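You operate a simulated robot arm through the tools that you are given. There is no shell and no other tool. Be economical: measure what you need, move in short steps, check, and stop when the job is done.

You are at the controls of a simulated robot arm. One attempt, no reset.

JOB
Brush glue on top of the narrow filter, then set the Pliseronne end cap on it and clamp it down.
Fine: the brush goes back in its holder. Set down upright: small blue brush. A coat counts when it lies all over at full strength: go over it till it gets no stronger.

Only the result counts: the job must be done as asked and must still hold three seconds after the hand-in. Knocking over, shifting, dropping, spilling or breaking anything else fails it. Lids that push on must go on centred and level and be pressed home; caps that screw on are set level and turned clockwise until they are tight.

ROBOT AND FRAMES
A 6-joint arm with a two-finger parallel gripper, fixed in place. Base frame: the origin is at the foot of the arm, x ahead of it, y to its left, z up; the work surface is at about z = 0. Lengths are in cm, angles in degrees, forces in N, time in s.
With the tool pointing down near the work surface it reaches from about 12 to 50 cm from the base axis. Its first joint turns from -72.0 to 72.0 degrees. Payload 0.65 kg.
The TCP is the grasp point between the finger pads, 2.5 cm short of the fingertips. In the tool frame z runs along the fingers and y along their closing line. Largest opening 7.6 cm; finger width 1.8, thickness 1; the body of the gripper, 3.6 by 7.8 cm, starts 4.5 cm behind the TCP.
Orientation is that of the tool frame in the base frame, as a unit quaternion [x, y, z, w]. With the fingers straight down and closing along the base's y, the tool's x points along the base's -x, its y along +y and its z along -z.

CONTROLS
- The arm moves only by the tool apply_moves. Its argument "targets" is a list of rows, each an object (a shift or turn left out is 0, a gripper value left out holds the last) with "xyz": the shift along the tool's x, y, z in m, a list of three; "delta_rot": the turn, a rotation vector about the tool's x, y, z in rad, a list of three. In form: [{"xyz": [x, y, z], "delta_rot": [ax, ay, az]}, ...]. A call has 1 to 10 rows; each row is the pose to reach, as a shift and turn from the pose commanded when the call began, along the tool's axes at that moment. "hand" is the finger opening in m, from 0 to 0.076, set as the call begins (left out, the last holds). Each row takes 0.2 s and may step no farther than 5 cm and 8.6 degrees from the row before; otherwise, or with a gripper value out of range, the whole call is refused. Where a pose cannot be reached the arm comes as near as it can. A force on the tool above 50 N (or 10 N above the force at the start of the call, whichever is more), or a blocked arm, ends the call early, and 0.2 s more pass. The fingers move at their own pace (about 10.8 cm/s each) and stop on an object; they squeeze with about 23 N. The grip force told is the motor's: it shows also when the fingers shut on nothing. Time passes only in rows, and 0.2 s behind the last, so rows that repeat a pose let the fingers close. The reply holds the time, the measured pose of the TCP, the force on the tool along the base axes, the opening and the grip force, in the units named above and with some noise, with the torque about the TCP (base axes, N m) and any sound that the robot's microphone picked up.
- Cameras (640 x 400 px; columns grow to the right, rows downward): "scene" is fixed at [6.97, 28.25, 41.06]; the picture's right is [-0.61, -0.79, 0.00], its down [-0.40, 0.31, -0.86] and it looks along [0.68, -0.53, -0.50] (base axes); focal length 214 px, centre (320, 200). "wrist" rides on the gripper at [5.8, 1.1, -8.1] in the tool frame; the picture's right is [-0.18, 0.98, 0.00], its down [-0.75, -0.14, -0.64] and it looks along [-0.63, -0.12, 0.77] (tool axes); focal length 243 px, centre (320, 200). There is no depth. A picture from a camera that has moved, and an enlarged one, comes with that camera's place and axes in the base frame and with its lens.
- snapshot(camera): a new picture of that camera. It takes no simulated time.
- inspect(camera, box): a new picture of the part [left, top, right, bottom] of that camera's present view, enlarged. It takes no simulated time.
- sign_off(): hands the job in; it is judged then, once.

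Work in short steps. Places have to be worked out from the pictures, the camera data and where the tool is seen: move nearer, look again, correct. Check each grasp and each placing, and mend what went wrong. You have 120 turns and 76 pictures in all, those below and enlarged ones among them. Open the gripper and draw the arm clear of the work before you hand the job in, unless the task says otherwise; then end with one line.

The tools are called after "Call:" as a command line: name --argument value ..., lists and objects as JSON in quotes. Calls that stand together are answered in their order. apply_moves: Moves the arm, as the interface text tells. Its arguments: {"type":"object","properties":{"targets":{"type":"array","items":{"type":"object","properties":{"xyz":{"type":"array","items":{"type":"number"}},"delta_rot":{"type":"array","items":{"type":"number"}}}}},"hand":{"type":"number"}},"required":["targets"]} The other tools are called the same way: snapshot (camera) takes a picture; inspect (camera, box) takes an enlarged picture of a part of a camera's view; sign_off () hands the job in.

At the start:

```text
clock: 0.0
ee_pos: [19.78, 9.87, 37.89]
ee_rot: [0.001, 1.0, 0.001, 0.002]
contact_force: [-0.2, -0.7, 0.4]
wrist_torque: [-0.01, 0.01, 0.03]
gripper_width: 7.63
grip_force: 0.0
```

scene: 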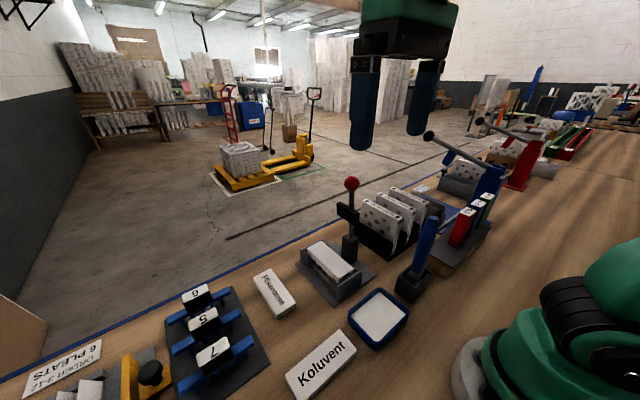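
wrist: 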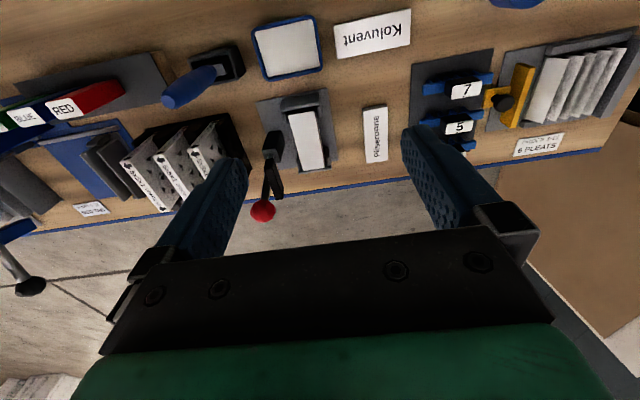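

I'll take a closer look at the work area first.

Call:
inspect --camera "scene" --box '[220, 160, 500, 335]'

Call:
inspect --camera "scene" --box '[60, 240, 420, 400]'

Call:
inspect --camera "wrist" --box '[160, 0, 480, 200]'

```text
2.29 times, centred on (360, 248) of scene
camera zoom: at [6.97, 28.25, 41.06], right [-0.61, -0.79, 0.0], down [-0.4, 0.31, -0.86], along [0.68, -0.53, -0.5], focal length 490 px, centre (229, 91)
```

zoom: 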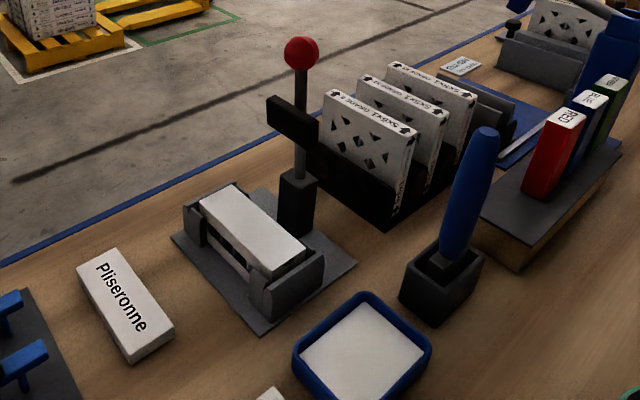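

```text
1.78 times, centred on (240, 320) of scene
camera zoom: at [6.97, 28.25, 41.06], right [-0.61, -0.79, 0.0], down [-0.4, 0.31, -0.86], along [0.68, -0.53, -0.5], focal length 381 px, centre (462, -13)
```

zoom: 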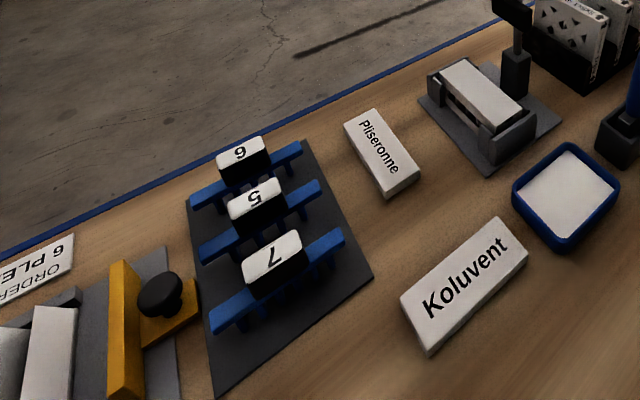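

```text
2.00 times, centred on (320, 100) of wrist
camera zoom: at [13.84, 10.92, 45.89], right [0.18, 0.98, 0.0], down [0.75, -0.14, 0.64], along [0.63, -0.12, -0.76], focal length 485 px, centre (320, 400)
```

zoom: 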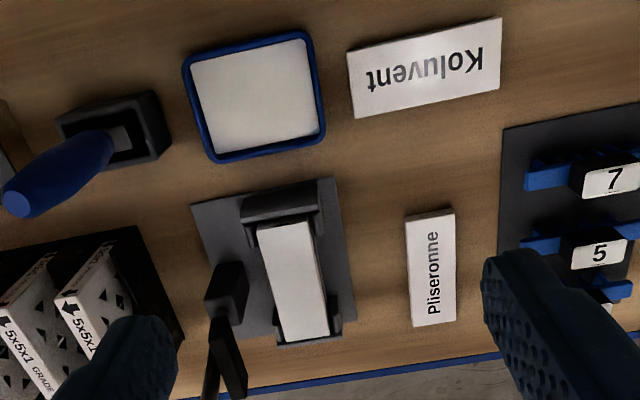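

The jig holds the narrow filter: its top is at about z=5, centred near (33.2, 4.75). The brush is near (19,-6), the tray near (19.5, 4.3) and the cap near (36, 17.7). I'll move down and left for a better look at the clamp and brush.

Call:
apply_moves --targets '[{"xyz": [0, -0.01, 0.04]}, {"xyz": [0.01, -0.03, 0.08]}, {"xyz": [0.02, -0.05, 0.11]}, {"xyz": [0.02, -0.05, 0.11]}]'

Call:
snapshot --camera "wrist"

```text
clock: 1.0
ee_pos: [17.82, 4.74, 26.75]
ee_rot: [0.0, 1.0, 0.001, 0.003]
contact_force: [-0.4, 0.7, 0.4]
wrist_torque: [-0.02, 0.0, -0.04]
gripper_width: 7.59
grip_force: 0.0
```

```text
70 pictures are left
camera wrist: at [11.9, 5.82, 34.88], right [0.18, 0.98, 0.0], down [0.75, -0.14, 0.64], along [0.63, -0.12, -0.76], focal length 243 px, centre (320, 200)
```

wrist: 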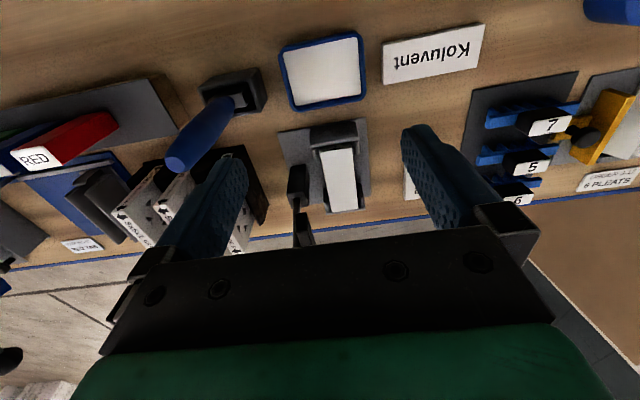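

Call:
inspect --camera "wrist" --box '[160, 20, 400, 260]'

Call:
inspect --camera "scene" --box '[290, 165, 450, 305]'

```text
1.67 times, centred on (280, 140) of wrist
camera zoom: at [11.9, 5.82, 34.88], right [0.18, 0.98, 0.0], down [0.75, -0.14, 0.64], along [0.63, -0.12, -0.76], focal length 404 px, centre (387, 300)
```

zoom: 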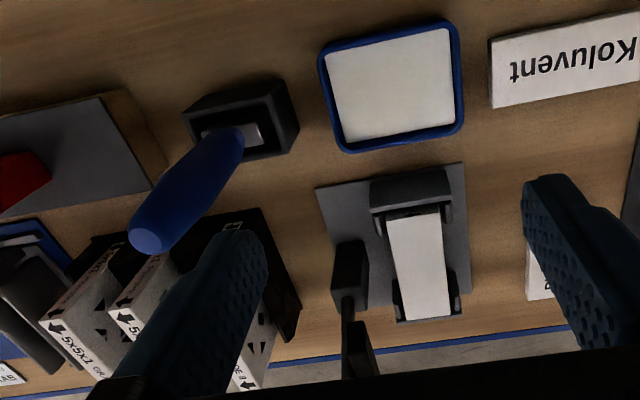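

```text
2.86 times, centred on (370, 235) of scene
camera zoom: at [6.97, 28.25, 41.06], right [-0.61, -0.79, 0.0], down [-0.4, 0.31, -0.86], along [0.68, -0.53, -0.5], focal length 613 px, centre (177, 100)
```

zoom: 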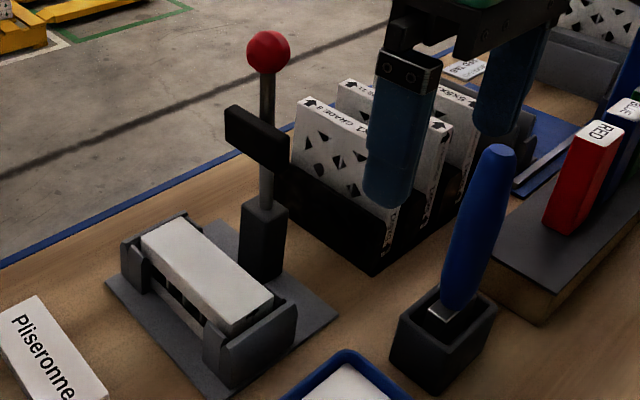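

I'm checking the brush ferrule, the lean of the brush and the lever geometry, zoomed in.

Call:
inspect --camera "scene" --box '[375, 205, 445, 305]'

Call:
inspect --camera "wrist" --box '[150, 55, 290, 175]'

Call:
inspect --camera "scene" --box '[295, 165, 375, 305]'

```text
4.00 times, centred on (410, 255) of scene
camera zoom: at [6.97, 28.25, 41.06], right [-0.61, -0.79, 0.0], down [-0.4, 0.31, -0.86], along [0.68, -0.53, -0.5], focal length 858 px, centre (-40, -20)
```

zoom: 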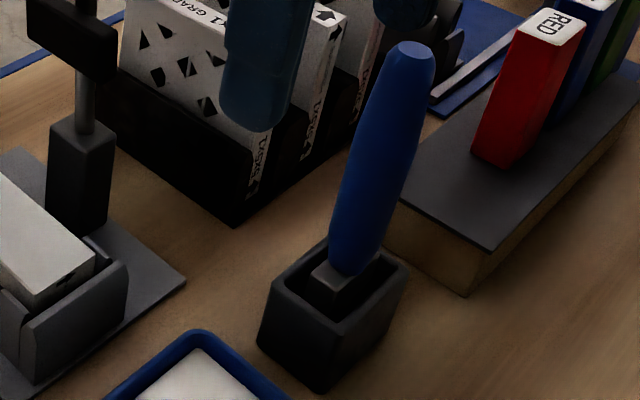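

```text
3.33 times, centred on (220, 115) of wrist
camera zoom: at [11.9, 5.82, 34.88], right [0.18, 0.98, 0.0], down [0.75, -0.14, 0.64], along [0.63, -0.12, -0.76], focal length 809 px, centre (653, 483)
```

zoom: 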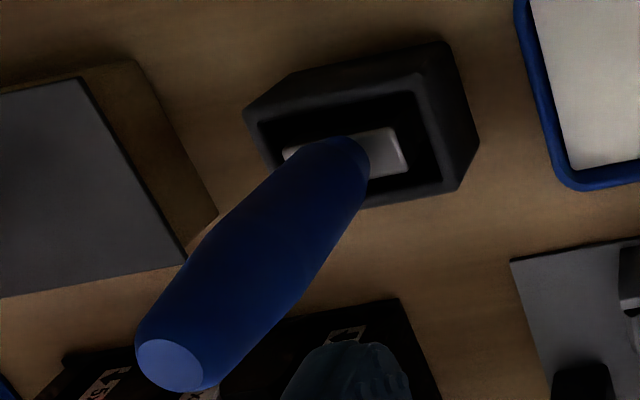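

```text
2.86 times, centred on (335, 235) of scene
camera zoom: at [6.97, 28.25, 41.06], right [-0.61, -0.79, 0.0], down [-0.4, 0.31, -0.86], along [0.68, -0.53, -0.5], focal length 613 px, centre (277, 100)
```

zoom: 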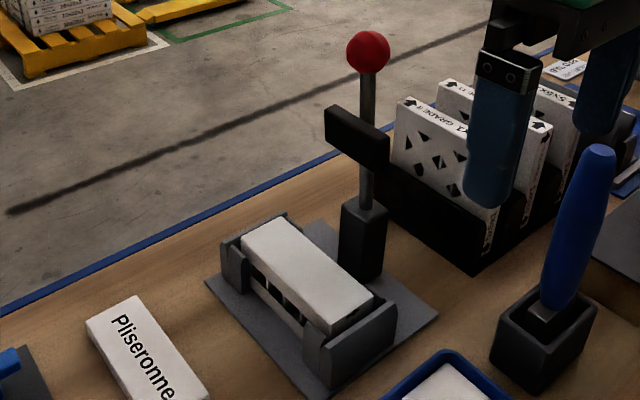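

The brush stands upright at about (19.2,-6.4), with its top at z≈19.5 and its flat side wide along y. I'll turn the tool 90° so the fingers close along x, which leaves more room near the clamp lever, and then look again.

Call:
apply_moves --targets '[{"xyz": [0, -0.02, 0], "delta_rot": [0, 0, 0.131]}, {"xyz": [0, -0.04, 0], "delta_rot": [0, 0, 0.262]}, {"xyz": [0, -0.06, 0], "delta_rot": [0, 0, 0.393]}, {"xyz": [0, -0.08, 0], "delta_rot": [0, 0, 0.524]}, {"xyz": [0, -0.09, 0], "delta_rot": [0, 0, 0.654]}, {"xyz": [-0.005, -0.1, 0], "delta_rot": [0, 0, 0.785]}]'

Call:
apply_moves --targets '[{"delta_rot": [0, 0, 0.131]}, {"delta_rot": [0, 0, 0.262]}, {"delta_rot": [0, 0, 0.393]}, {"delta_rot": [0, 0, 0.524]}, {"delta_rot": [0, 0, 0.654]}, {"delta_rot": [0, 0, 0.785]}]'

Call:
snapshot --camera "wrist"

Call:
inspect --camera "scene" --box '[280, 100, 540, 310]'

```text
clock: 2.4
ee_pos: [18.31, -5.1, 26.82]
ee_rot: [0.384, 0.923, 0.002, 0.0]
contact_force: [0.2, -0.5, -0.4]
wrist_torque: [0.01, -0.03, 0.03]
gripper_width: 7.6
grip_force: 0.0
```

```text
clock: 3.8
ee_pos: [18.32, -5.13, 26.83]
ee_rot: [0.708, 0.706, 0.001, 0.001]
contact_force: [0.4, 0.2, 0.2]
wrist_torque: [-0.04, -0.02, -0.02]
gripper_width: 7.62
grip_force: 0.1
```

```text
64 pictures are left
camera wrist: at [19.3, 0.71, 34.91], right [0.98, -0.19, 0.0], down [-0.14, -0.75, 0.64], along [-0.12, -0.63, -0.77], focal length 243 px, centre (320, 200)
```

wrist: 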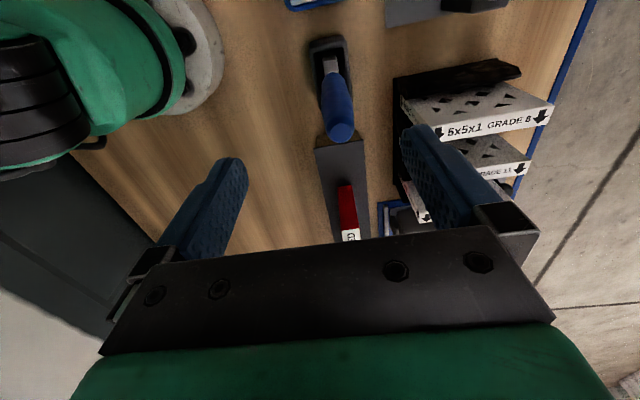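

```text
1.90 times, centred on (410, 205) of scene
camera zoom: at [6.97, 28.25, 41.06], right [-0.61, -0.79, 0.0], down [-0.4, 0.31, -0.86], along [0.68, -0.53, -0.5], focal length 408 px, centre (149, 190)
```

zoom: 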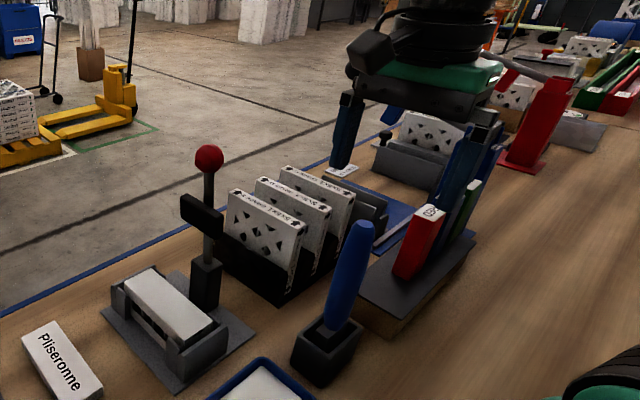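

Two independent views put the brush at (19.4,-6.2). I'll centre over it and go down to z=15.7.

Call:
apply_moves --targets '[{"xyz": [-0.011, 0.0105, 0.0]}, {"xyz": [-0.011, 0.0105, 0.04]}, {"xyz": [-0.011, 0.0105, 0.08]}, {"xyz": [-0.011, 0.0105, 0.111]}, {"xyz": [-0.011, 0.0105, 0.111]}]'

Call:
snapshot --camera "wrist"

```text
clock: 5.0
ee_pos: [19.48, -6.21, 15.83]
ee_rot: [0.707, 0.707, 0.002, 0.001]
contact_force: [0.4, 0.1, -0.2]
wrist_torque: [0.06, 0.0, -0.03]
gripper_width: 7.6
grip_force: 0.1
```

```text
62 pictures are left
camera wrist: at [20.4, -0.36, 23.84], right [0.98, -0.18, 0.0], down [-0.14, -0.75, 0.64], along [-0.12, -0.63, -0.77], focal length 243 px, centre (320, 200)
```

wrist: 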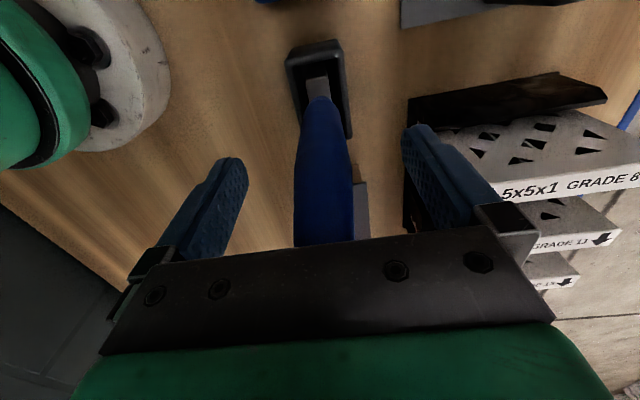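

The brush is centred between the fingers, so I'm closing on it.

Call:
apply_moves --targets '[{"xyz": [0, 0, 0]}, {"xyz": [0, 0, 0]}, {"xyz": [0, 0, 0]}]' --hand 0.01

Call:
apply_moves --targets '[{"xyz": [0, 0, -0.03]}, {"xyz": [0, 0, -0.06]}, {"xyz": [0, 0, -0.09]}, {"xyz": [0, 0, -0.09]}]'

Call:
snapshot --camera "wrist"

Call:
inspect --camera "scene" --box '[320, 120, 480, 300]'

```text
clock: 5.8
ee_pos: [19.38, -6.21, 15.83]
ee_rot: [0.707, 0.707, 0.002, 0.001]
contact_force: [-0.9, 0.2, 0.1]
wrist_torque: [0.0, 0.01, 0.01]
gripper_width: 2.55
grip_force: 23.1
```

```text
clock: 6.8
ee_pos: [19.48, -6.1, 24.84]
ee_rot: [0.706, 0.708, 0.002, 0.001]
contact_force: [-0.5, 0.1, -1.0]
wrist_torque: [0.01, -0.01, 0.03]
gripper_width: 2.54
grip_force: 23.1
```

```text
61 pictures are left
camera wrist: at [20.46, -0.36, 32.9], right [0.98, -0.18, 0.0], down [-0.14, -0.75, 0.64], along [-0.12, -0.63, -0.77], focal length 243 px, centre (320, 200)
```

wrist: 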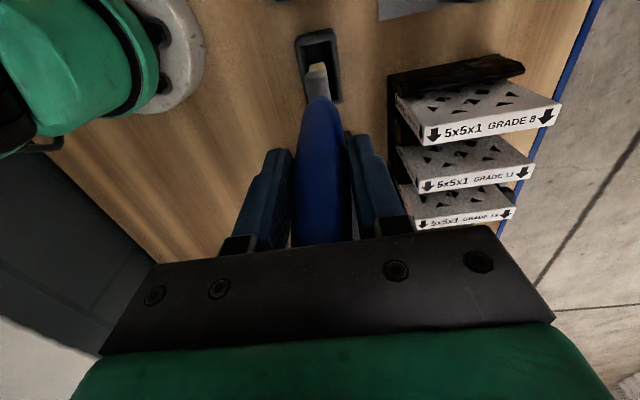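

```text
2.22 times, centred on (400, 210) of scene
camera zoom: at [6.97, 28.25, 41.06], right [-0.61, -0.79, 0.0], down [-0.4, 0.31, -0.86], along [0.68, -0.53, -0.5], focal length 477 px, centre (142, 178)
```

zoom: 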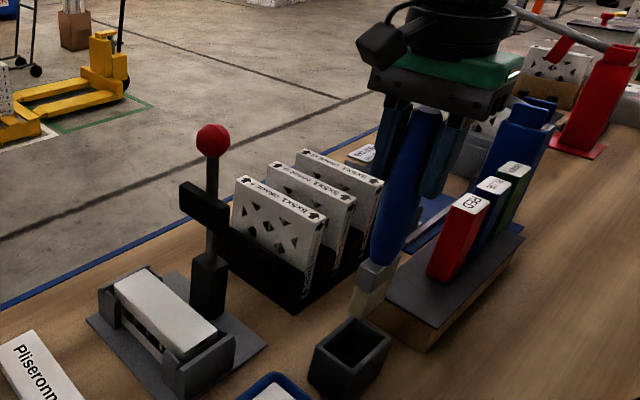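

The brush is out of its holder and its bristle tip is about 14.8 cm below the TCP. I'm carrying it over the glue tray at about (19.4, 4.6).

Call:
apply_moves --targets '[{"xyz": [0.03, 0, 0]}, {"xyz": [0.06, 0, 0]}, {"xyz": [0.09, 0, 0.01]}, {"xyz": [0.107, 0, 0.04]}, {"xyz": [0.107, 0, 0.065]}, {"xyz": [0.107, 0, 0.065]}]'

Call:
inspect --camera "scene" --box '[280, 180, 480, 370]'

Call:
snapshot --camera "wrist"

```text
clock: 8.2
ee_pos: [19.29, 4.43, 18.25]
ee_rot: [0.707, 0.707, 0.001, 0.0]
contact_force: [0.6, -0.6, -0.7]
wrist_torque: [0.02, 0.02, 0.0]
gripper_width: 2.55
grip_force: 22.7
```

```text
2.11 times, centred on (380, 275) of scene
camera zoom: at [6.97, 28.25, 41.06], right [-0.61, -0.79, 0.0], down [-0.4, 0.31, -0.86], along [0.68, -0.53, -0.5], focal length 452 px, centre (194, 42)
```

zoom: 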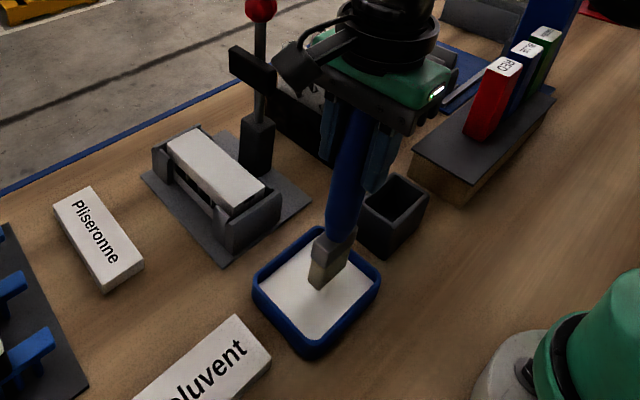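

```text
58 pictures are left
camera wrist: at [20.17, 10.24, 26.33], right [0.98, -0.18, 0.0], down [-0.14, -0.75, 0.64], along [-0.12, -0.63, -0.77], focal length 243 px, centre (320, 200)
```

wrist: 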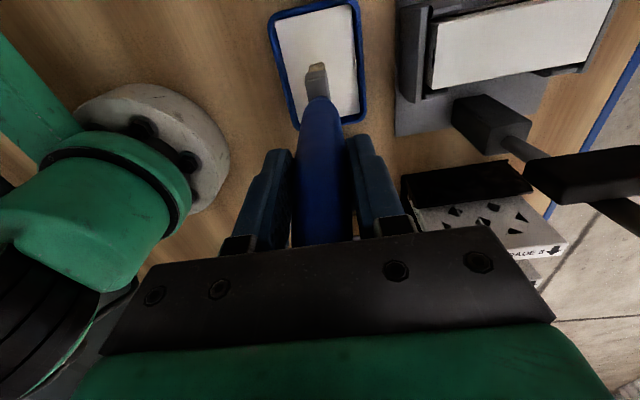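

The brush tip is over the middle of the tray. I'm lowering it slowly and watching the force.

Call:
apply_moves --targets '[{"xyz": [0, 0, 0.01]}, {"xyz": [0, 0, 0.017]}, {"xyz": [0, 0, 0.022]}]'

Call:
inspect --camera "scene" --box '[340, 240, 440, 360]'

```text
clock: 9.0
ee_pos: [19.29, 4.47, 16.05]
ee_rot: [0.707, 0.707, 0.002, 0.001]
contact_force: [1.0, 0.4, 0.0]
wrist_torque: [-0.01, -0.01, 0.0]
gripper_width: 2.57
grip_force: 22.6
```

```text
3.33 times, centred on (390, 300) of scene
camera zoom: at [6.97, 28.25, 41.06], right [-0.61, -0.79, 0.0], down [-0.4, 0.31, -0.86], along [0.68, -0.53, -0.5], focal length 715 px, centre (87, -133)
```

zoom: 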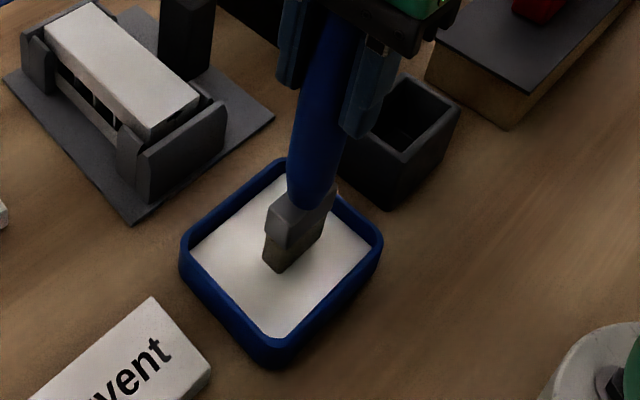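

Call:
apply_moves --targets '[{"xyz": [0, 0, 0.004]}, {"xyz": [0, 0, 0.007]}]'

Call:
inspect --camera "scene" --box '[340, 240, 440, 360]'

```text
clock: 9.6
ee_pos: [19.32, 4.39, 15.54]
ee_rot: [0.707, 0.707, 0.002, 0.001]
contact_force: [-0.2, -0.7, 28.3]
wrist_torque: [-0.11, 0.04, -0.01]
gripper_width: 2.58
grip_force: 22.8
```

```text
3.33 times, centred on (390, 300) of scene
camera zoom: at [6.97, 28.25, 41.06], right [-0.61, -0.79, 0.0], down [-0.4, 0.31, -0.86], along [0.68, -0.53, -0.5], focal length 715 px, centre (87, -133)
```

zoom: 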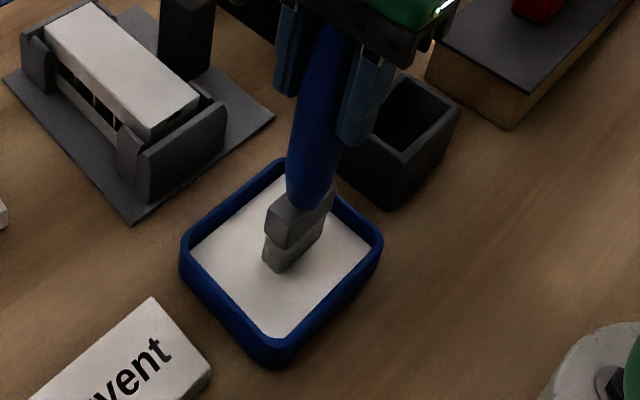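

The bristles are loaded: they changed colour and met the tray at 28 N. I'm lifting, moving toward the filter, and then measuring its top more exactly.

Call:
apply_moves --targets '[{"xyz": [0, 0, -0.03]}, {"xyz": [0, 0, -0.075]}, {"xyz": [0.0, 0.03, -0.075]}, {"xyz": [0.0, 0.06, -0.075]}, {"xyz": [0.0, 0.06, -0.075]}]'

Call:
snapshot --camera "wrist"

Call:
inspect --camera "scene" --box '[280, 170, 440, 310]'

```text
clock: 10.8
ee_pos: [25.39, 4.49, 22.78]
ee_rot: [0.707, 0.707, 0.002, 0.0]
contact_force: [0.3, 0.0, -0.7]
wrist_torque: [0.01, 0.03, 0.0]
gripper_width: 2.56
grip_force: 23.2
```

```text
55 pictures are left
camera wrist: at [26.34, 10.24, 30.82], right [0.98, -0.18, 0.0], down [-0.14, -0.75, 0.64], along [-0.12, -0.63, -0.77], focal length 243 px, centre (320, 200)
```

wrist: 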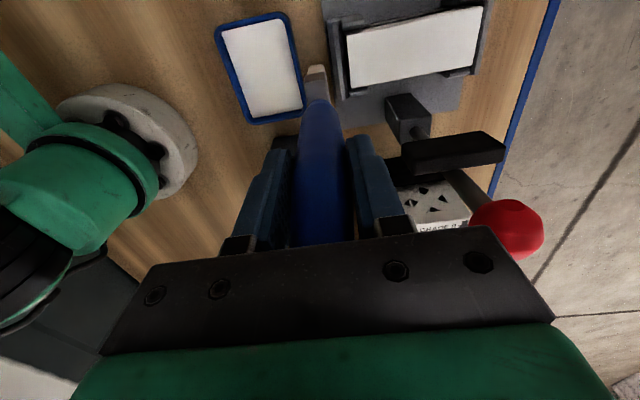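

```text
2.86 times, centred on (360, 240) of scene
camera zoom: at [6.97, 28.25, 41.06], right [-0.61, -0.79, 0.0], down [-0.4, 0.31, -0.86], along [0.68, -0.53, -0.5], focal length 613 px, centre (206, 86)
```

zoom: 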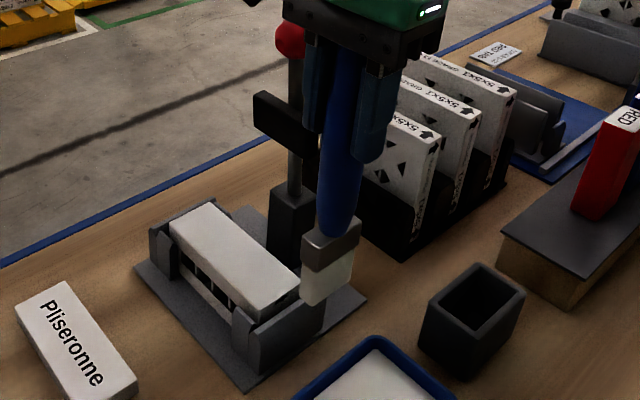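

Call:
inspect --camera "wrist" --box '[300, 0, 560, 260]'

```text
1.54 times, centred on (430, 130) of wrist
camera zoom: at [26.34, 10.24, 30.82], right [0.98, -0.18, 0.0], down [-0.14, -0.75, 0.64], along [-0.12, -0.63, -0.77], focal length 373 px, centre (151, 308)
```

zoom: 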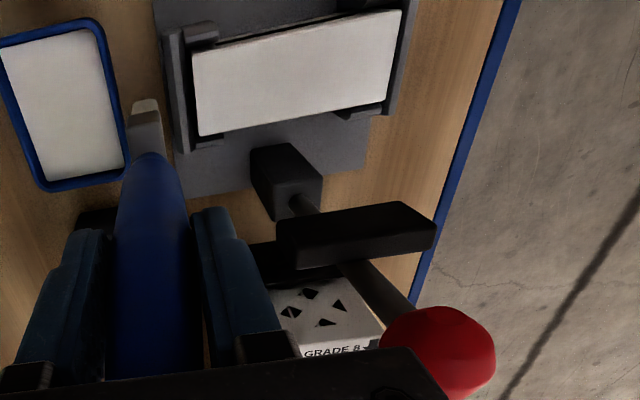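

The filter top spans x 28.1–39.4 and y 2.75–7.2. I'm going over its near end and lowering to find contact.

Call:
apply_moves --targets '[{"xyz": [-0.003, 0.035, 0]}, {"xyz": [-0.003, 0.035, 0.02]}, {"xyz": [-0.003, 0.035, 0.028]}, {"xyz": [-0.003, 0.035, 0.028]}]'

Call:
inspect --camera "scene" --box '[290, 200, 410, 310]'

Call:
inspect --camera "wrist" --box '[270, 0, 510, 240]'

```text
clock: 11.8
ee_pos: [28.77, 4.2, 20.06]
ee_rot: [0.707, 0.707, 0.003, 0.001]
contact_force: [0.4, 0.5, -0.5]
wrist_torque: [-0.01, -0.01, 0.02]
gripper_width: 2.57
grip_force: 22.9
```

```text
3.64 times, centred on (350, 255) of scene
camera zoom: at [6.97, 28.25, 41.06], right [-0.61, -0.79, 0.0], down [-0.4, 0.31, -0.86], along [0.68, -0.53, -0.5], focal length 780 px, centre (211, 0)
```

zoom: 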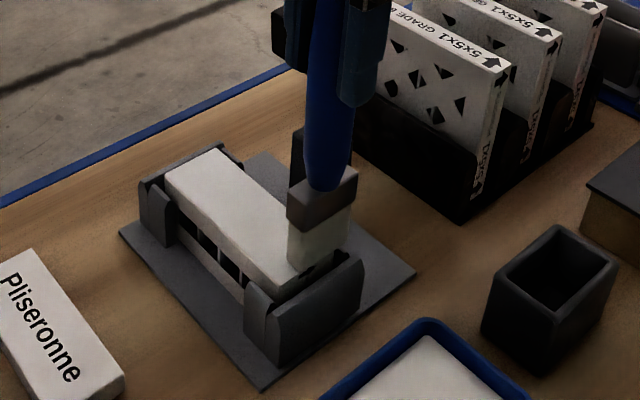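

```text
1.67 times, centred on (390, 120) of wrist
camera zoom: at [29.8, 9.98, 28.12], right [0.98, -0.18, 0.0], down [-0.14, -0.75, 0.64], along [-0.12, -0.63, -0.77], focal length 404 px, centre (203, 333)
```

zoom: 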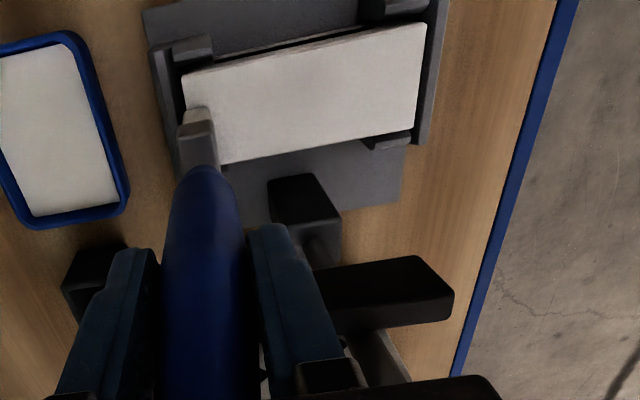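

Call:
apply_moves --targets '[{"xyz": [0, 0, 0.002]}, {"xyz": [0, 0, 0.004]}]'

```text
clock: 12.4
ee_pos: [28.8, 4.25, 19.74]
ee_rot: [0.707, 0.707, 0.002, 0.001]
contact_force: [-0.8, -0.8, 29.2]
wrist_torque: [-0.21, 0.05, -0.02]
gripper_width: 2.57
grip_force: 22.6
```

Contact at about TCP z=19.8 with 29 N. I'll ease off slightly and stroke along the length.

Call:
apply_moves --targets '[{"xyz": [0, 0, -0.0015]}, {"xyz": [0, 0.01, -0.0015]}, {"xyz": [0, 0.022, -0.0015]}, {"xyz": [0, 0.034, -0.0015]}, {"xyz": [0, 0.046, -0.0015]}, {"xyz": [0, 0.058, -0.0015]}, {"xyz": [0, 0.07, -0.0015]}, {"xyz": [0, 0.082, -0.0015]}, {"xyz": [0, 0.094, -0.0015]}, {"xyz": [0, 0.101, -0.0015]}]'

Call:
inspect --camera "scene" --box '[290, 200, 410, 310]'

Call:
inspect --camera "wrist" --box '[170, 0, 410, 240]'

```text
clock: 14.6
ee_pos: [38.99, 4.13, 19.91]
ee_rot: [0.708, 0.706, 0.002, 0.001]
contact_force: [-0.3, -0.4, -0.3]
wrist_torque: [0.0, -0.02, -0.03]
gripper_width: 2.57
grip_force: 22.9
```

```text
3.64 times, centred on (350, 255) of scene
camera zoom: at [6.97, 28.25, 41.06], right [-0.61, -0.79, 0.0], down [-0.4, 0.31, -0.86], along [0.68, -0.53, -0.5], focal length 780 px, centre (211, 0)
```

zoom: 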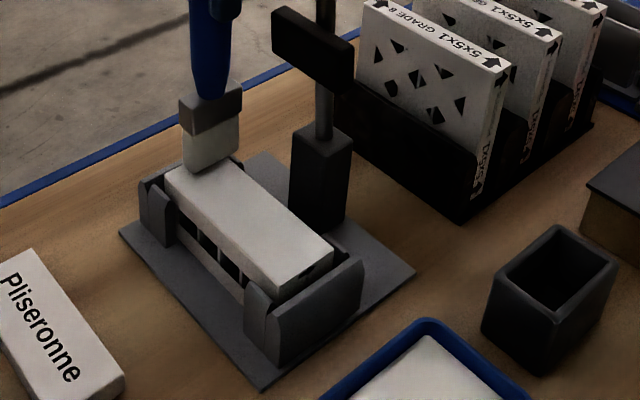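

```text
1.67 times, centred on (290, 120) of wrist
camera zoom: at [39.99, 9.98, 27.92], right [0.98, -0.18, 0.0], down [-0.14, -0.75, 0.64], along [-0.12, -0.63, -0.77], focal length 404 px, centre (370, 333)
```

zoom: 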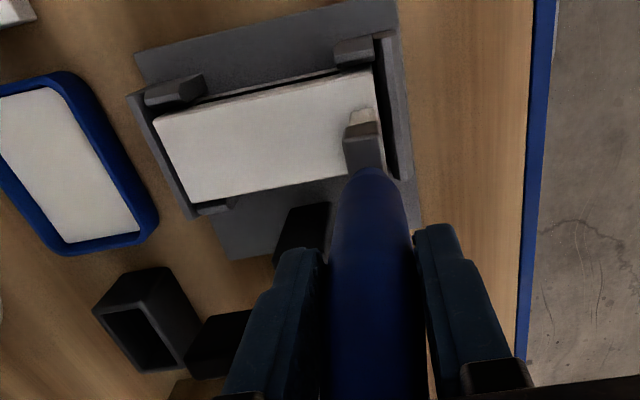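

The force is about zero, so that stroke was probably too light. I'm lowering in finer steps here.

Call:
apply_moves --targets '[{"xyz": [0, 0, 0.001]}, {"xyz": [0, 0, 0.001]}]'

```text
clock: 15.2
ee_pos: [39.03, 4.12, 19.78]
ee_rot: [0.707, 0.707, 0.003, 0.001]
contact_force: [-0.5, -0.7, -0.7]
wrist_torque: [0.02, 0.01, -0.02]
gripper_width: 2.56
grip_force: 23.3
```

Call:
apply_moves --targets '[{"xyz": [0, 0, 0.0005]}, {"xyz": [0, 0, 0.001]}]'

```text
clock: 15.8
ee_pos: [38.94, 4.28, 19.69]
ee_rot: [0.707, 0.707, 0.002, 0.0]
contact_force: [0.8, -1.1, 22.8]
wrist_torque: [-0.02, -0.16, 0.01]
gripper_width: 2.56
grip_force: 23.2
```

That's 23 N of contact. I'm stroking back toward the near end at this height.

Call:
apply_moves --targets '[{"xyz": [0, -0.01, 0]}, {"xyz": [0, -0.021, 0]}, {"xyz": [0, -0.032, 0]}, {"xyz": [0, -0.043, 0]}, {"xyz": [0, -0.054, 0]}, {"xyz": [0, -0.065, 0]}, {"xyz": [0, -0.076, 0]}, {"xyz": [0, -0.087, 0]}, {"xyz": [0, -0.097, 0]}, {"xyz": [0, -0.103, 0]}]'

Call:
inspect --camera "scene" --box '[290, 200, 410, 310]'

Call:
inspect --camera "wrist" --box '[330, 0, 490, 120]'

```text
clock: 18.0
ee_pos: [28.66, 4.12, 19.65]
ee_rot: [0.707, 0.707, 0.002, 0.0]
contact_force: [4.9, -0.7, 18.2]
wrist_torque: [-0.01, -0.74, -0.01]
gripper_width: 2.66
grip_force: 22.7
```

```text
3.64 times, centred on (350, 255) of scene
camera zoom: at [6.97, 28.25, 41.06], right [-0.61, -0.79, 0.0], down [-0.4, 0.31, -0.86], along [0.68, -0.53, -0.5], focal length 780 px, centre (211, 0)
```

zoom: 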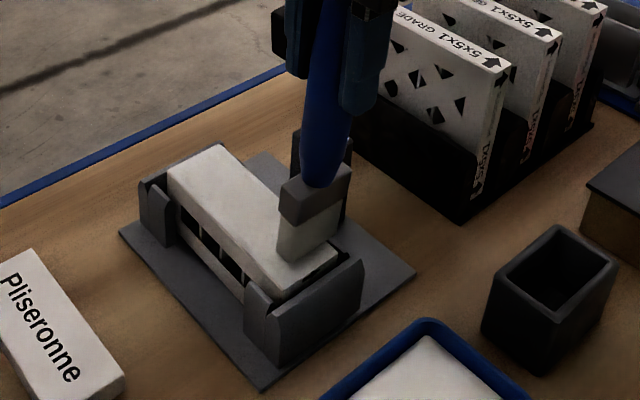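

```text
3.33 times, centred on (410, 60) of wrist
camera zoom: at [29.65, 10.0, 27.73], right [0.98, -0.18, 0.0], down [-0.14, -0.75, 0.64], along [-0.11, -0.63, -0.77], focal length 809 px, centre (20, 667)
```

zoom: 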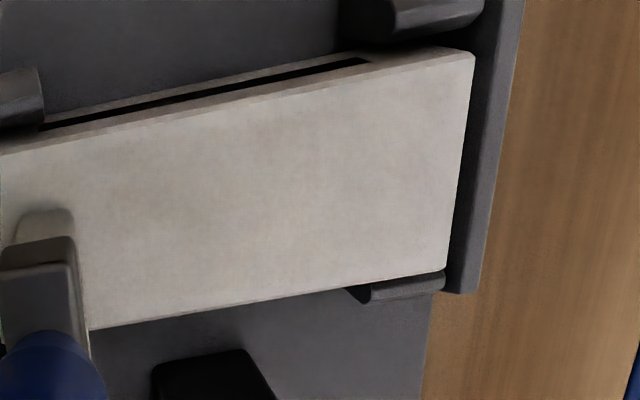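

I'm lifting slightly to see whether the brush re-seats in the grip and whether the coat shows.

Call:
apply_moves --targets '[{"xyz": [0, 0, -0.01]}, {"xyz": [0, -0.03, -0.025]}, {"xyz": [0, -0.03, -0.025]}]'

Call:
inspect --camera "scene" --box '[310, 210, 410, 300]'

Call:
inspect --camera "wrist" --box '[290, 0, 510, 130]'

```text
clock: 18.8
ee_pos: [25.48, 4.26, 22.17]
ee_rot: [0.707, 0.707, 0.002, 0.001]
contact_force: [-0.6, 0.0, -0.6]
wrist_torque: [-0.01, -0.02, 0.0]
gripper_width: 2.58
grip_force: 22.8
```

```text
4.44 times, centred on (360, 255) of scene
camera zoom: at [6.97, 28.25, 41.06], right [-0.61, -0.79, 0.0], down [-0.4, 0.31, -0.86], along [0.68, -0.53, -0.5], focal length 953 px, centre (142, -44)
```

zoom: 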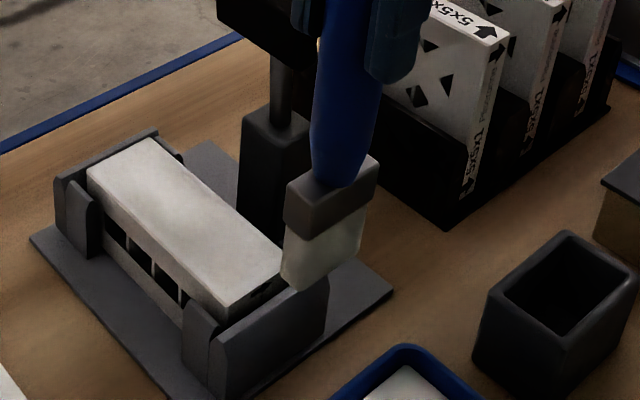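

```text
2.91 times, centred on (400, 65) of wrist
camera zoom: at [26.58, 10.03, 30.26], right [0.98, -0.18, 0.0], down [-0.14, -0.75, 0.64], along [-0.12, -0.63, -0.77], focal length 706 px, centre (87, 593)
```

zoom: 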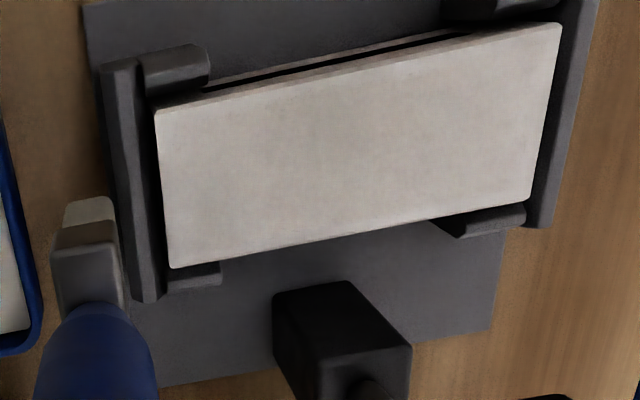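

The brush has re-seated upright and still looks loaded. The coat is hard to see, so I'll make several full passes. Next is a pass along the +y half.

Call:
apply_moves --targets '[{"xyz": [0.0158, 0.03, 0.015]}, {"xyz": [0.0158, 0.03, 0.0252]}, {"xyz": [0.0158, 0.042, 0.0252]}, {"xyz": [0.0158, 0.055, 0.0252]}, {"xyz": [0.0158, 0.068, 0.0252]}, {"xyz": [0.0158, 0.081, 0.0252]}, {"xyz": [0.0158, 0.094, 0.0252]}, {"xyz": [0.0158, 0.107, 0.0252]}, {"xyz": [0.0158, 0.12, 0.0252]}, {"xyz": [0.0158, 0.132, 0.0252]}]'

Call:
inspect --camera "wrist" --box '[170, 0, 370, 140]'

Call:
inspect --camera "scene" --box '[310, 210, 410, 300]'

```text
clock: 21.0
ee_pos: [38.87, 5.75, 19.74]
ee_rot: [0.708, 0.706, 0.002, 0.0]
contact_force: [-0.3, 0.8, -1.0]
wrist_torque: [0.02, 0.0, -0.01]
gripper_width: 2.58
grip_force: 22.5
```

```text
2.86 times, centred on (270, 70) of wrist
camera zoom: at [39.85, 11.53, 27.76], right [0.98, -0.18, 0.0], down [-0.14, -0.75, 0.64], along [-0.12, -0.63, -0.77], focal length 693 px, centre (463, 571)
```

zoom: 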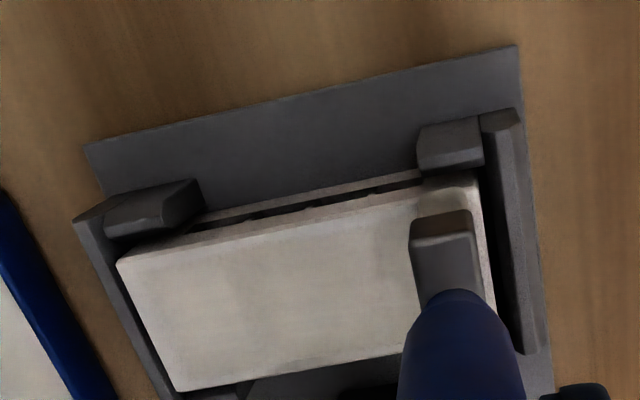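

```text
4.44 times, centred on (360, 255) of scene
camera zoom: at [6.97, 28.25, 41.06], right [-0.61, -0.79, 0.0], down [-0.4, 0.31, -0.86], along [0.68, -0.53, -0.5], focal length 953 px, centre (142, -44)
```

zoom: 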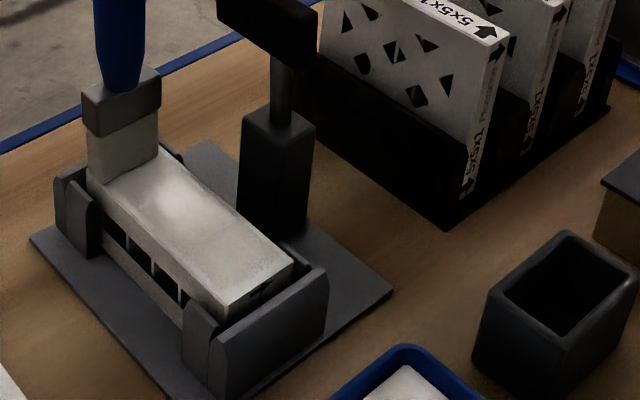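

The coat shows as a glossy, brighter zone in the middle, while the ends and edges need more. I'm pressing a bit lower and stroking back.

Call:
apply_moves --targets '[{"xyz": [0, 0.003, 0.001]}, {"xyz": [0, 0.003, 0.0015]}]'

```text
clock: 21.6
ee_pos: [39.1, 5.8, 19.53]
ee_rot: [0.707, 0.707, 0.001, 0.0]
contact_force: [-4.6, -1.2, 36.6]
wrist_torque: [-0.37, 0.68, -0.02]
gripper_width: 2.59
grip_force: 23.4
```

Call:
apply_moves --targets '[{"xyz": [0, -0.005, -0.0004]}, {"xyz": [0, -0.017, -0.0004]}, {"xyz": [0, -0.029, -0.0004]}, {"xyz": [0, -0.041, -0.0004]}, {"xyz": [0, -0.053, -0.0004]}, {"xyz": [0, -0.065, -0.0004]}, {"xyz": [0, -0.077, -0.0004]}, {"xyz": [0, -0.089, -0.0004]}, {"xyz": [0, -0.1, -0.0004]}, {"xyz": [0, -0.108, -0.0004]}]'

Call:
inspect --camera "scene" --box '[310, 210, 410, 300]'

```text
clock: 23.8
ee_pos: [28.37, 5.71, 19.58]
ee_rot: [0.707, 0.707, 0.001, 0.0]
contact_force: [5.5, -0.2, 8.5]
wrist_torque: [-0.02, -0.87, 0.03]
gripper_width: 3.41
grip_force: 23.7
```

```text
4.44 times, centred on (360, 255) of scene
camera zoom: at [6.97, 28.25, 41.06], right [-0.61, -0.79, 0.0], down [-0.4, 0.31, -0.86], along [0.68, -0.53, -0.5], focal length 953 px, centre (142, -44)
```

zoom: 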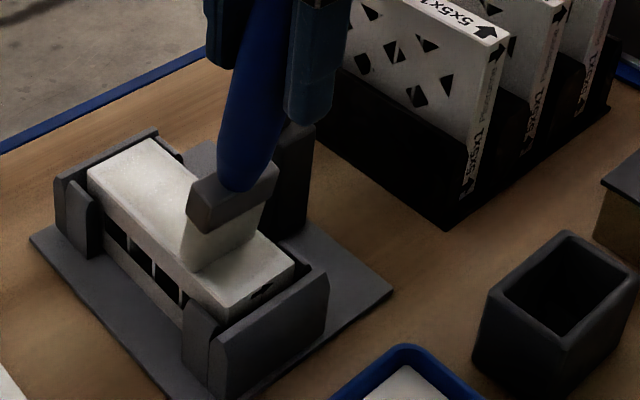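

The stroke friction tilted the brush in the grip, so I'm lifting to let it re-seat. I'll use lighter pressure from here.

Call:
apply_moves --targets '[{"xyz": [0, 0.005, -0.01]}, {"xyz": [0, 0.005, -0.02]}, {"xyz": [0, 0.005, -0.02]}]'

Call:
inspect --camera "scene" --box '[310, 190, 410, 300]'

Call:
snapshot --camera "wrist"

```text
clock: 24.6
ee_pos: [28.92, 5.73, 21.53]
ee_rot: [0.708, 0.707, 0.001, 0.0]
contact_force: [-0.1, 0.6, -0.4]
wrist_torque: [-0.03, 0.02, 0.01]
gripper_width: 2.56
grip_force: 22.7
```

```text
3.64 times, centred on (360, 245) of scene
camera zoom: at [6.97, 28.25, 41.06], right [-0.61, -0.79, 0.0], down [-0.4, 0.31, -0.86], along [0.68, -0.53, -0.5], focal length 780 px, centre (174, 36)
```

zoom: 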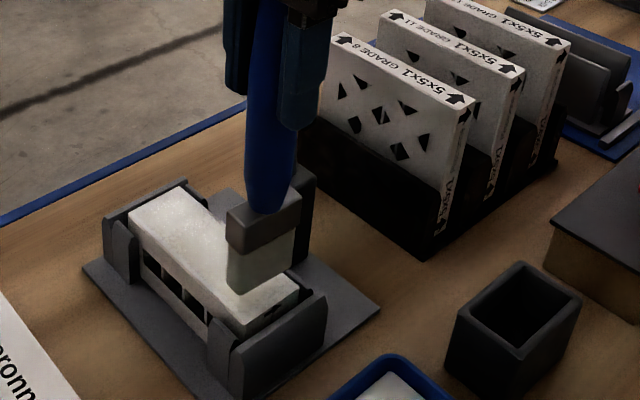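

```text
40 pictures are left
camera wrist: at [29.93, 11.57, 29.57], right [0.98, -0.18, 0.0], down [-0.14, -0.75, 0.64], along [-0.12, -0.63, -0.77], focal length 243 px, centre (320, 200)
```

wrist: 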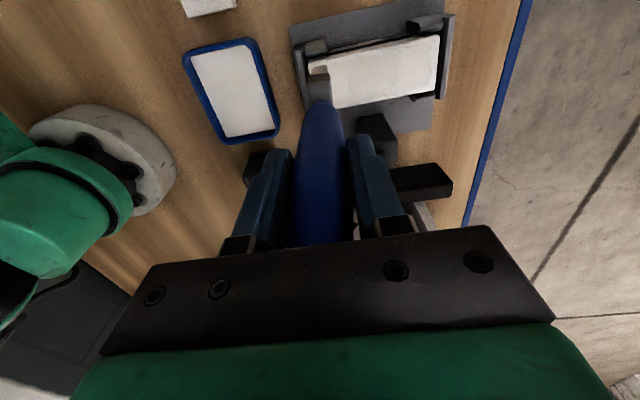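

The brush is upright again. I'm lowering to just above contact and stepping finely.

Call:
apply_moves --targets '[{"xyz": [0, 0, 0.015]}, {"xyz": [0, 0, 0.0188]}, {"xyz": [0, 0, 0.0192]}]'

```text
clock: 25.4
ee_pos: [28.82, 5.76, 19.67]
ee_rot: [0.707, 0.707, 0.002, 0.0]
contact_force: [0.6, -0.1, 29.5]
wrist_torque: [-0.08, -0.15, -0.01]
gripper_width: 2.56
grip_force: 23.3
```

Call:
apply_moves --targets '[{"xyz": [0, 0, -0.0004]}, {"xyz": [0, 0, -0.0008]}]'

```text
clock: 26.0
ee_pos: [28.93, 5.67, 19.63]
ee_rot: [0.707, 0.707, 0.002, 0.0]
contact_force: [1.9, -1.5, 10.9]
wrist_torque: [-0.13, -0.18, 0.03]
gripper_width: 2.57
grip_force: 22.8
```

10.9 N is a good level. I'm stroking +x, following the slightly lower far end.

Call:
apply_moves --targets '[{"xyz": [0, 0.01, 0.0001]}, {"xyz": [0, 0.021, 0.0001]}, {"xyz": [0, 0.032, 0.0002]}, {"xyz": [0, 0.043, 0.0003]}, {"xyz": [0, 0.054, 0.0003]}, {"xyz": [0, 0.065, 0.0004]}, {"xyz": [0, 0.076, 0.0005]}, {"xyz": [0, 0.087, 0.0005]}, {"xyz": [0, 0.097, 0.0006]}, {"xyz": [0, 0.102, 0.0006]}]'

```text
clock: 28.2
ee_pos: [38.99, 5.62, 19.61]
ee_rot: [0.707, 0.707, 0.001, 0.0]
contact_force: [-9.8, 0.1, 30.3]
wrist_torque: [-0.02, 1.54, -0.06]
gripper_width: 2.66
grip_force: 22.5
```

Call:
apply_moves --targets '[{"xyz": [0, 0, -0.01]}, {"xyz": [-0.008, 0, -0.01]}, {"xyz": [-0.008, 0, -0.0005]}, {"xyz": [-0.008, 0, -0.0005]}]'

Call:
inspect --camera "scene" --box '[310, 210, 410, 300]'

```text
clock: 29.2
ee_pos: [39.15, 5.08, 19.82]
ee_rot: [0.707, 0.707, 0.001, 0.001]
contact_force: [-0.2, 1.3, -0.4]
wrist_torque: [-0.01, -0.06, 0.0]
gripper_width: 2.61
grip_force: 22.7
```

```text
4.44 times, centred on (360, 255) of scene
camera zoom: at [6.97, 28.25, 41.06], right [-0.61, -0.79, 0.0], down [-0.4, 0.31, -0.86], along [0.68, -0.53, -0.5], focal length 953 px, centre (142, -44)
```

zoom: 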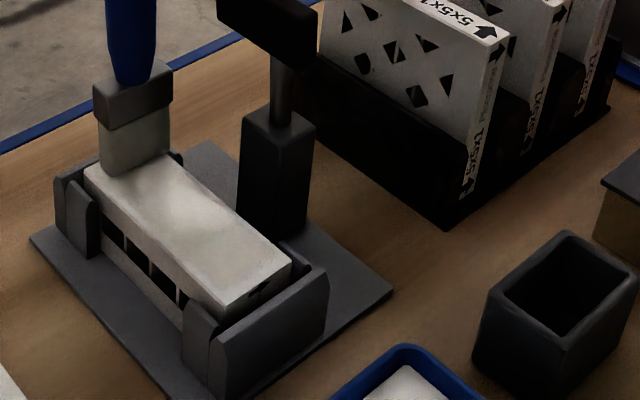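

The coverage is brighter now. I'm lightly pressing and stroking back along the middle.

Call:
apply_moves --targets '[{"xyz": [0, -0.001, 0.0007]}, {"xyz": [0, -0.012, 0.0007]}, {"xyz": [0, -0.024, 0.0006]}, {"xyz": [0, -0.036, 0.0005]}, {"xyz": [0, -0.048, 0.0004]}, {"xyz": [0, -0.06, 0.0003]}, {"xyz": [0, -0.072, 0.0002]}, {"xyz": [0, -0.084, 0.0001]}, {"xyz": [0, -0.096, 0.0]}, {"xyz": [0, -0.104, 0.0]}]'

```text
clock: 31.4
ee_pos: [28.72, 4.86, 19.64]
ee_rot: [0.707, 0.707, 0.003, 0.001]
contact_force: [6.5, -0.6, 17.2]
wrist_torque: [-0.1, -1.03, 0.01]
gripper_width: 2.67
grip_force: 22.8
```

That stroke had contact throughout. I'm re-dipping the brush in the tray for a strong coat.

Call:
apply_moves --targets '[{"xyz": [0, 0, -0.03]}, {"xyz": [0, -0.045, -0.03]}, {"xyz": [-0.004, -0.093, -0.03]}, {"xyz": [-0.004, -0.093, 0.01]}, {"xyz": [-0.004, -0.093, 0.035]}, {"xyz": [-0.004, -0.093, 0.0398]}, {"xyz": [-0.004, -0.093, 0.0405]}, {"xyz": [-0.004, -0.093, 0.0405]}]'

Call:
inspect --camera "scene" --box '[300, 220, 440, 360]'

```text
clock: 33.2
ee_pos: [19.54, 4.61, 15.5]
ee_rot: [0.707, 0.707, 0.002, 0.001]
contact_force: [0.8, 0.8, -1.1]
wrist_torque: [0.01, -0.02, -0.07]
gripper_width: 2.6
grip_force: 23.2
```

```text
2.86 times, centred on (370, 290) of scene
camera zoom: at [6.97, 28.25, 41.06], right [-0.61, -0.79, 0.0], down [-0.4, 0.31, -0.86], along [0.68, -0.53, -0.5], focal length 613 px, centre (177, -57)
```

zoom: 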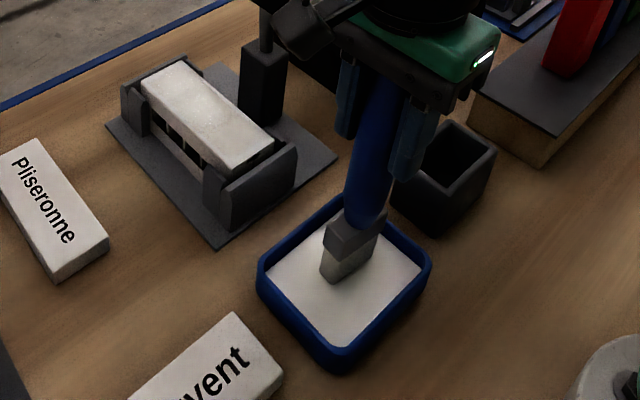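

Call:
apply_moves --targets '[{"xyz": [0, 0, 0.001]}, {"xyz": [0, 0, 0.0015]}]'

```text
clock: 33.8
ee_pos: [19.42, 4.54, 15.35]
ee_rot: [0.707, 0.707, 0.002, 0.001]
contact_force: [0.2, -0.7, -1.0]
wrist_torque: [0.0, 0.01, -0.02]
gripper_width: 2.59
grip_force: 23.5
```

Call:
apply_moves --targets '[{"xyz": [0, 0, 0.001]}, {"xyz": [0, 0, 0.002]}]'

```text
clock: 34.4
ee_pos: [19.42, 4.61, 15.14]
ee_rot: [0.707, 0.707, 0.003, 0.0]
contact_force: [-0.5, -0.7, -0.3]
wrist_torque: [0.01, 0.01, 0.02]
gripper_width: 2.6
grip_force: 23.1
```

Call:
apply_moves --targets '[{"xyz": [0, 0, 0.001]}, {"xyz": [0, 0, 0.002]}, {"xyz": [0, 0, 0.003]}]'

Call:
inspect --camera "scene" --box '[350, 210, 450, 350]'

```text
clock: 35.2
ee_pos: [19.44, 4.62, 15.0]
ee_rot: [0.708, 0.707, 0.001, 0.0]
contact_force: [0.2, 0.1, 16.1]
wrist_torque: [0.04, 0.15, 0.04]
gripper_width: 2.58
grip_force: 22.6
stopped in row 3: the force on the tool passed its limit at 56 N (the readings are from after the stop); the commanded pose is now the measured one
```

```text
2.86 times, centred on (400, 280) of scene
camera zoom: at [6.97, 28.25, 41.06], right [-0.61, -0.79, 0.0], down [-0.4, 0.31, -0.86], along [0.68, -0.53, -0.5], focal length 613 px, centre (91, -29)
```

zoom: 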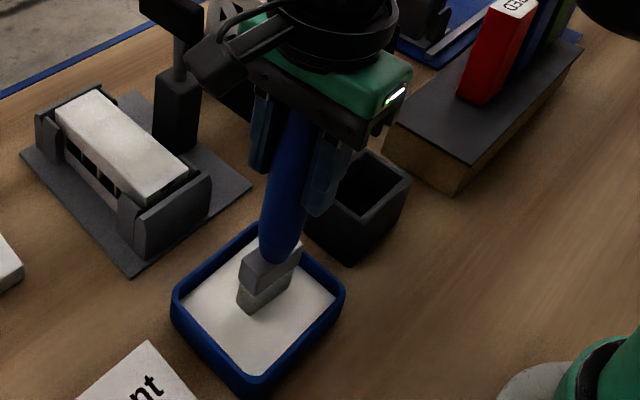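

The brush is dipped. It has slid about 5 mm up in the grip, so contact heights will be lower. I'm going back to the filter's near end on the −y side.

Call:
apply_moves --targets '[{"xyz": [0, 0, -0.04]}, {"xyz": [0, 0, -0.075]}, {"xyz": [-0.005, 0.047, -0.075]}, {"xyz": [-0.005, 0.093, -0.075]}, {"xyz": [-0.005, 0.093, -0.048]}, {"xyz": [-0.005, 0.093, -0.046]}, {"xyz": [-0.005, 0.093, -0.046]}]'

```text
clock: 36.8
ee_pos: [28.67, 4.08, 19.64]
ee_rot: [0.707, 0.707, 0.002, 0.001]
contact_force: [1.1, -2.3, 29.6]
wrist_torque: [-0.08, -0.01, 0.03]
gripper_width: 2.56
grip_force: 22.9
```

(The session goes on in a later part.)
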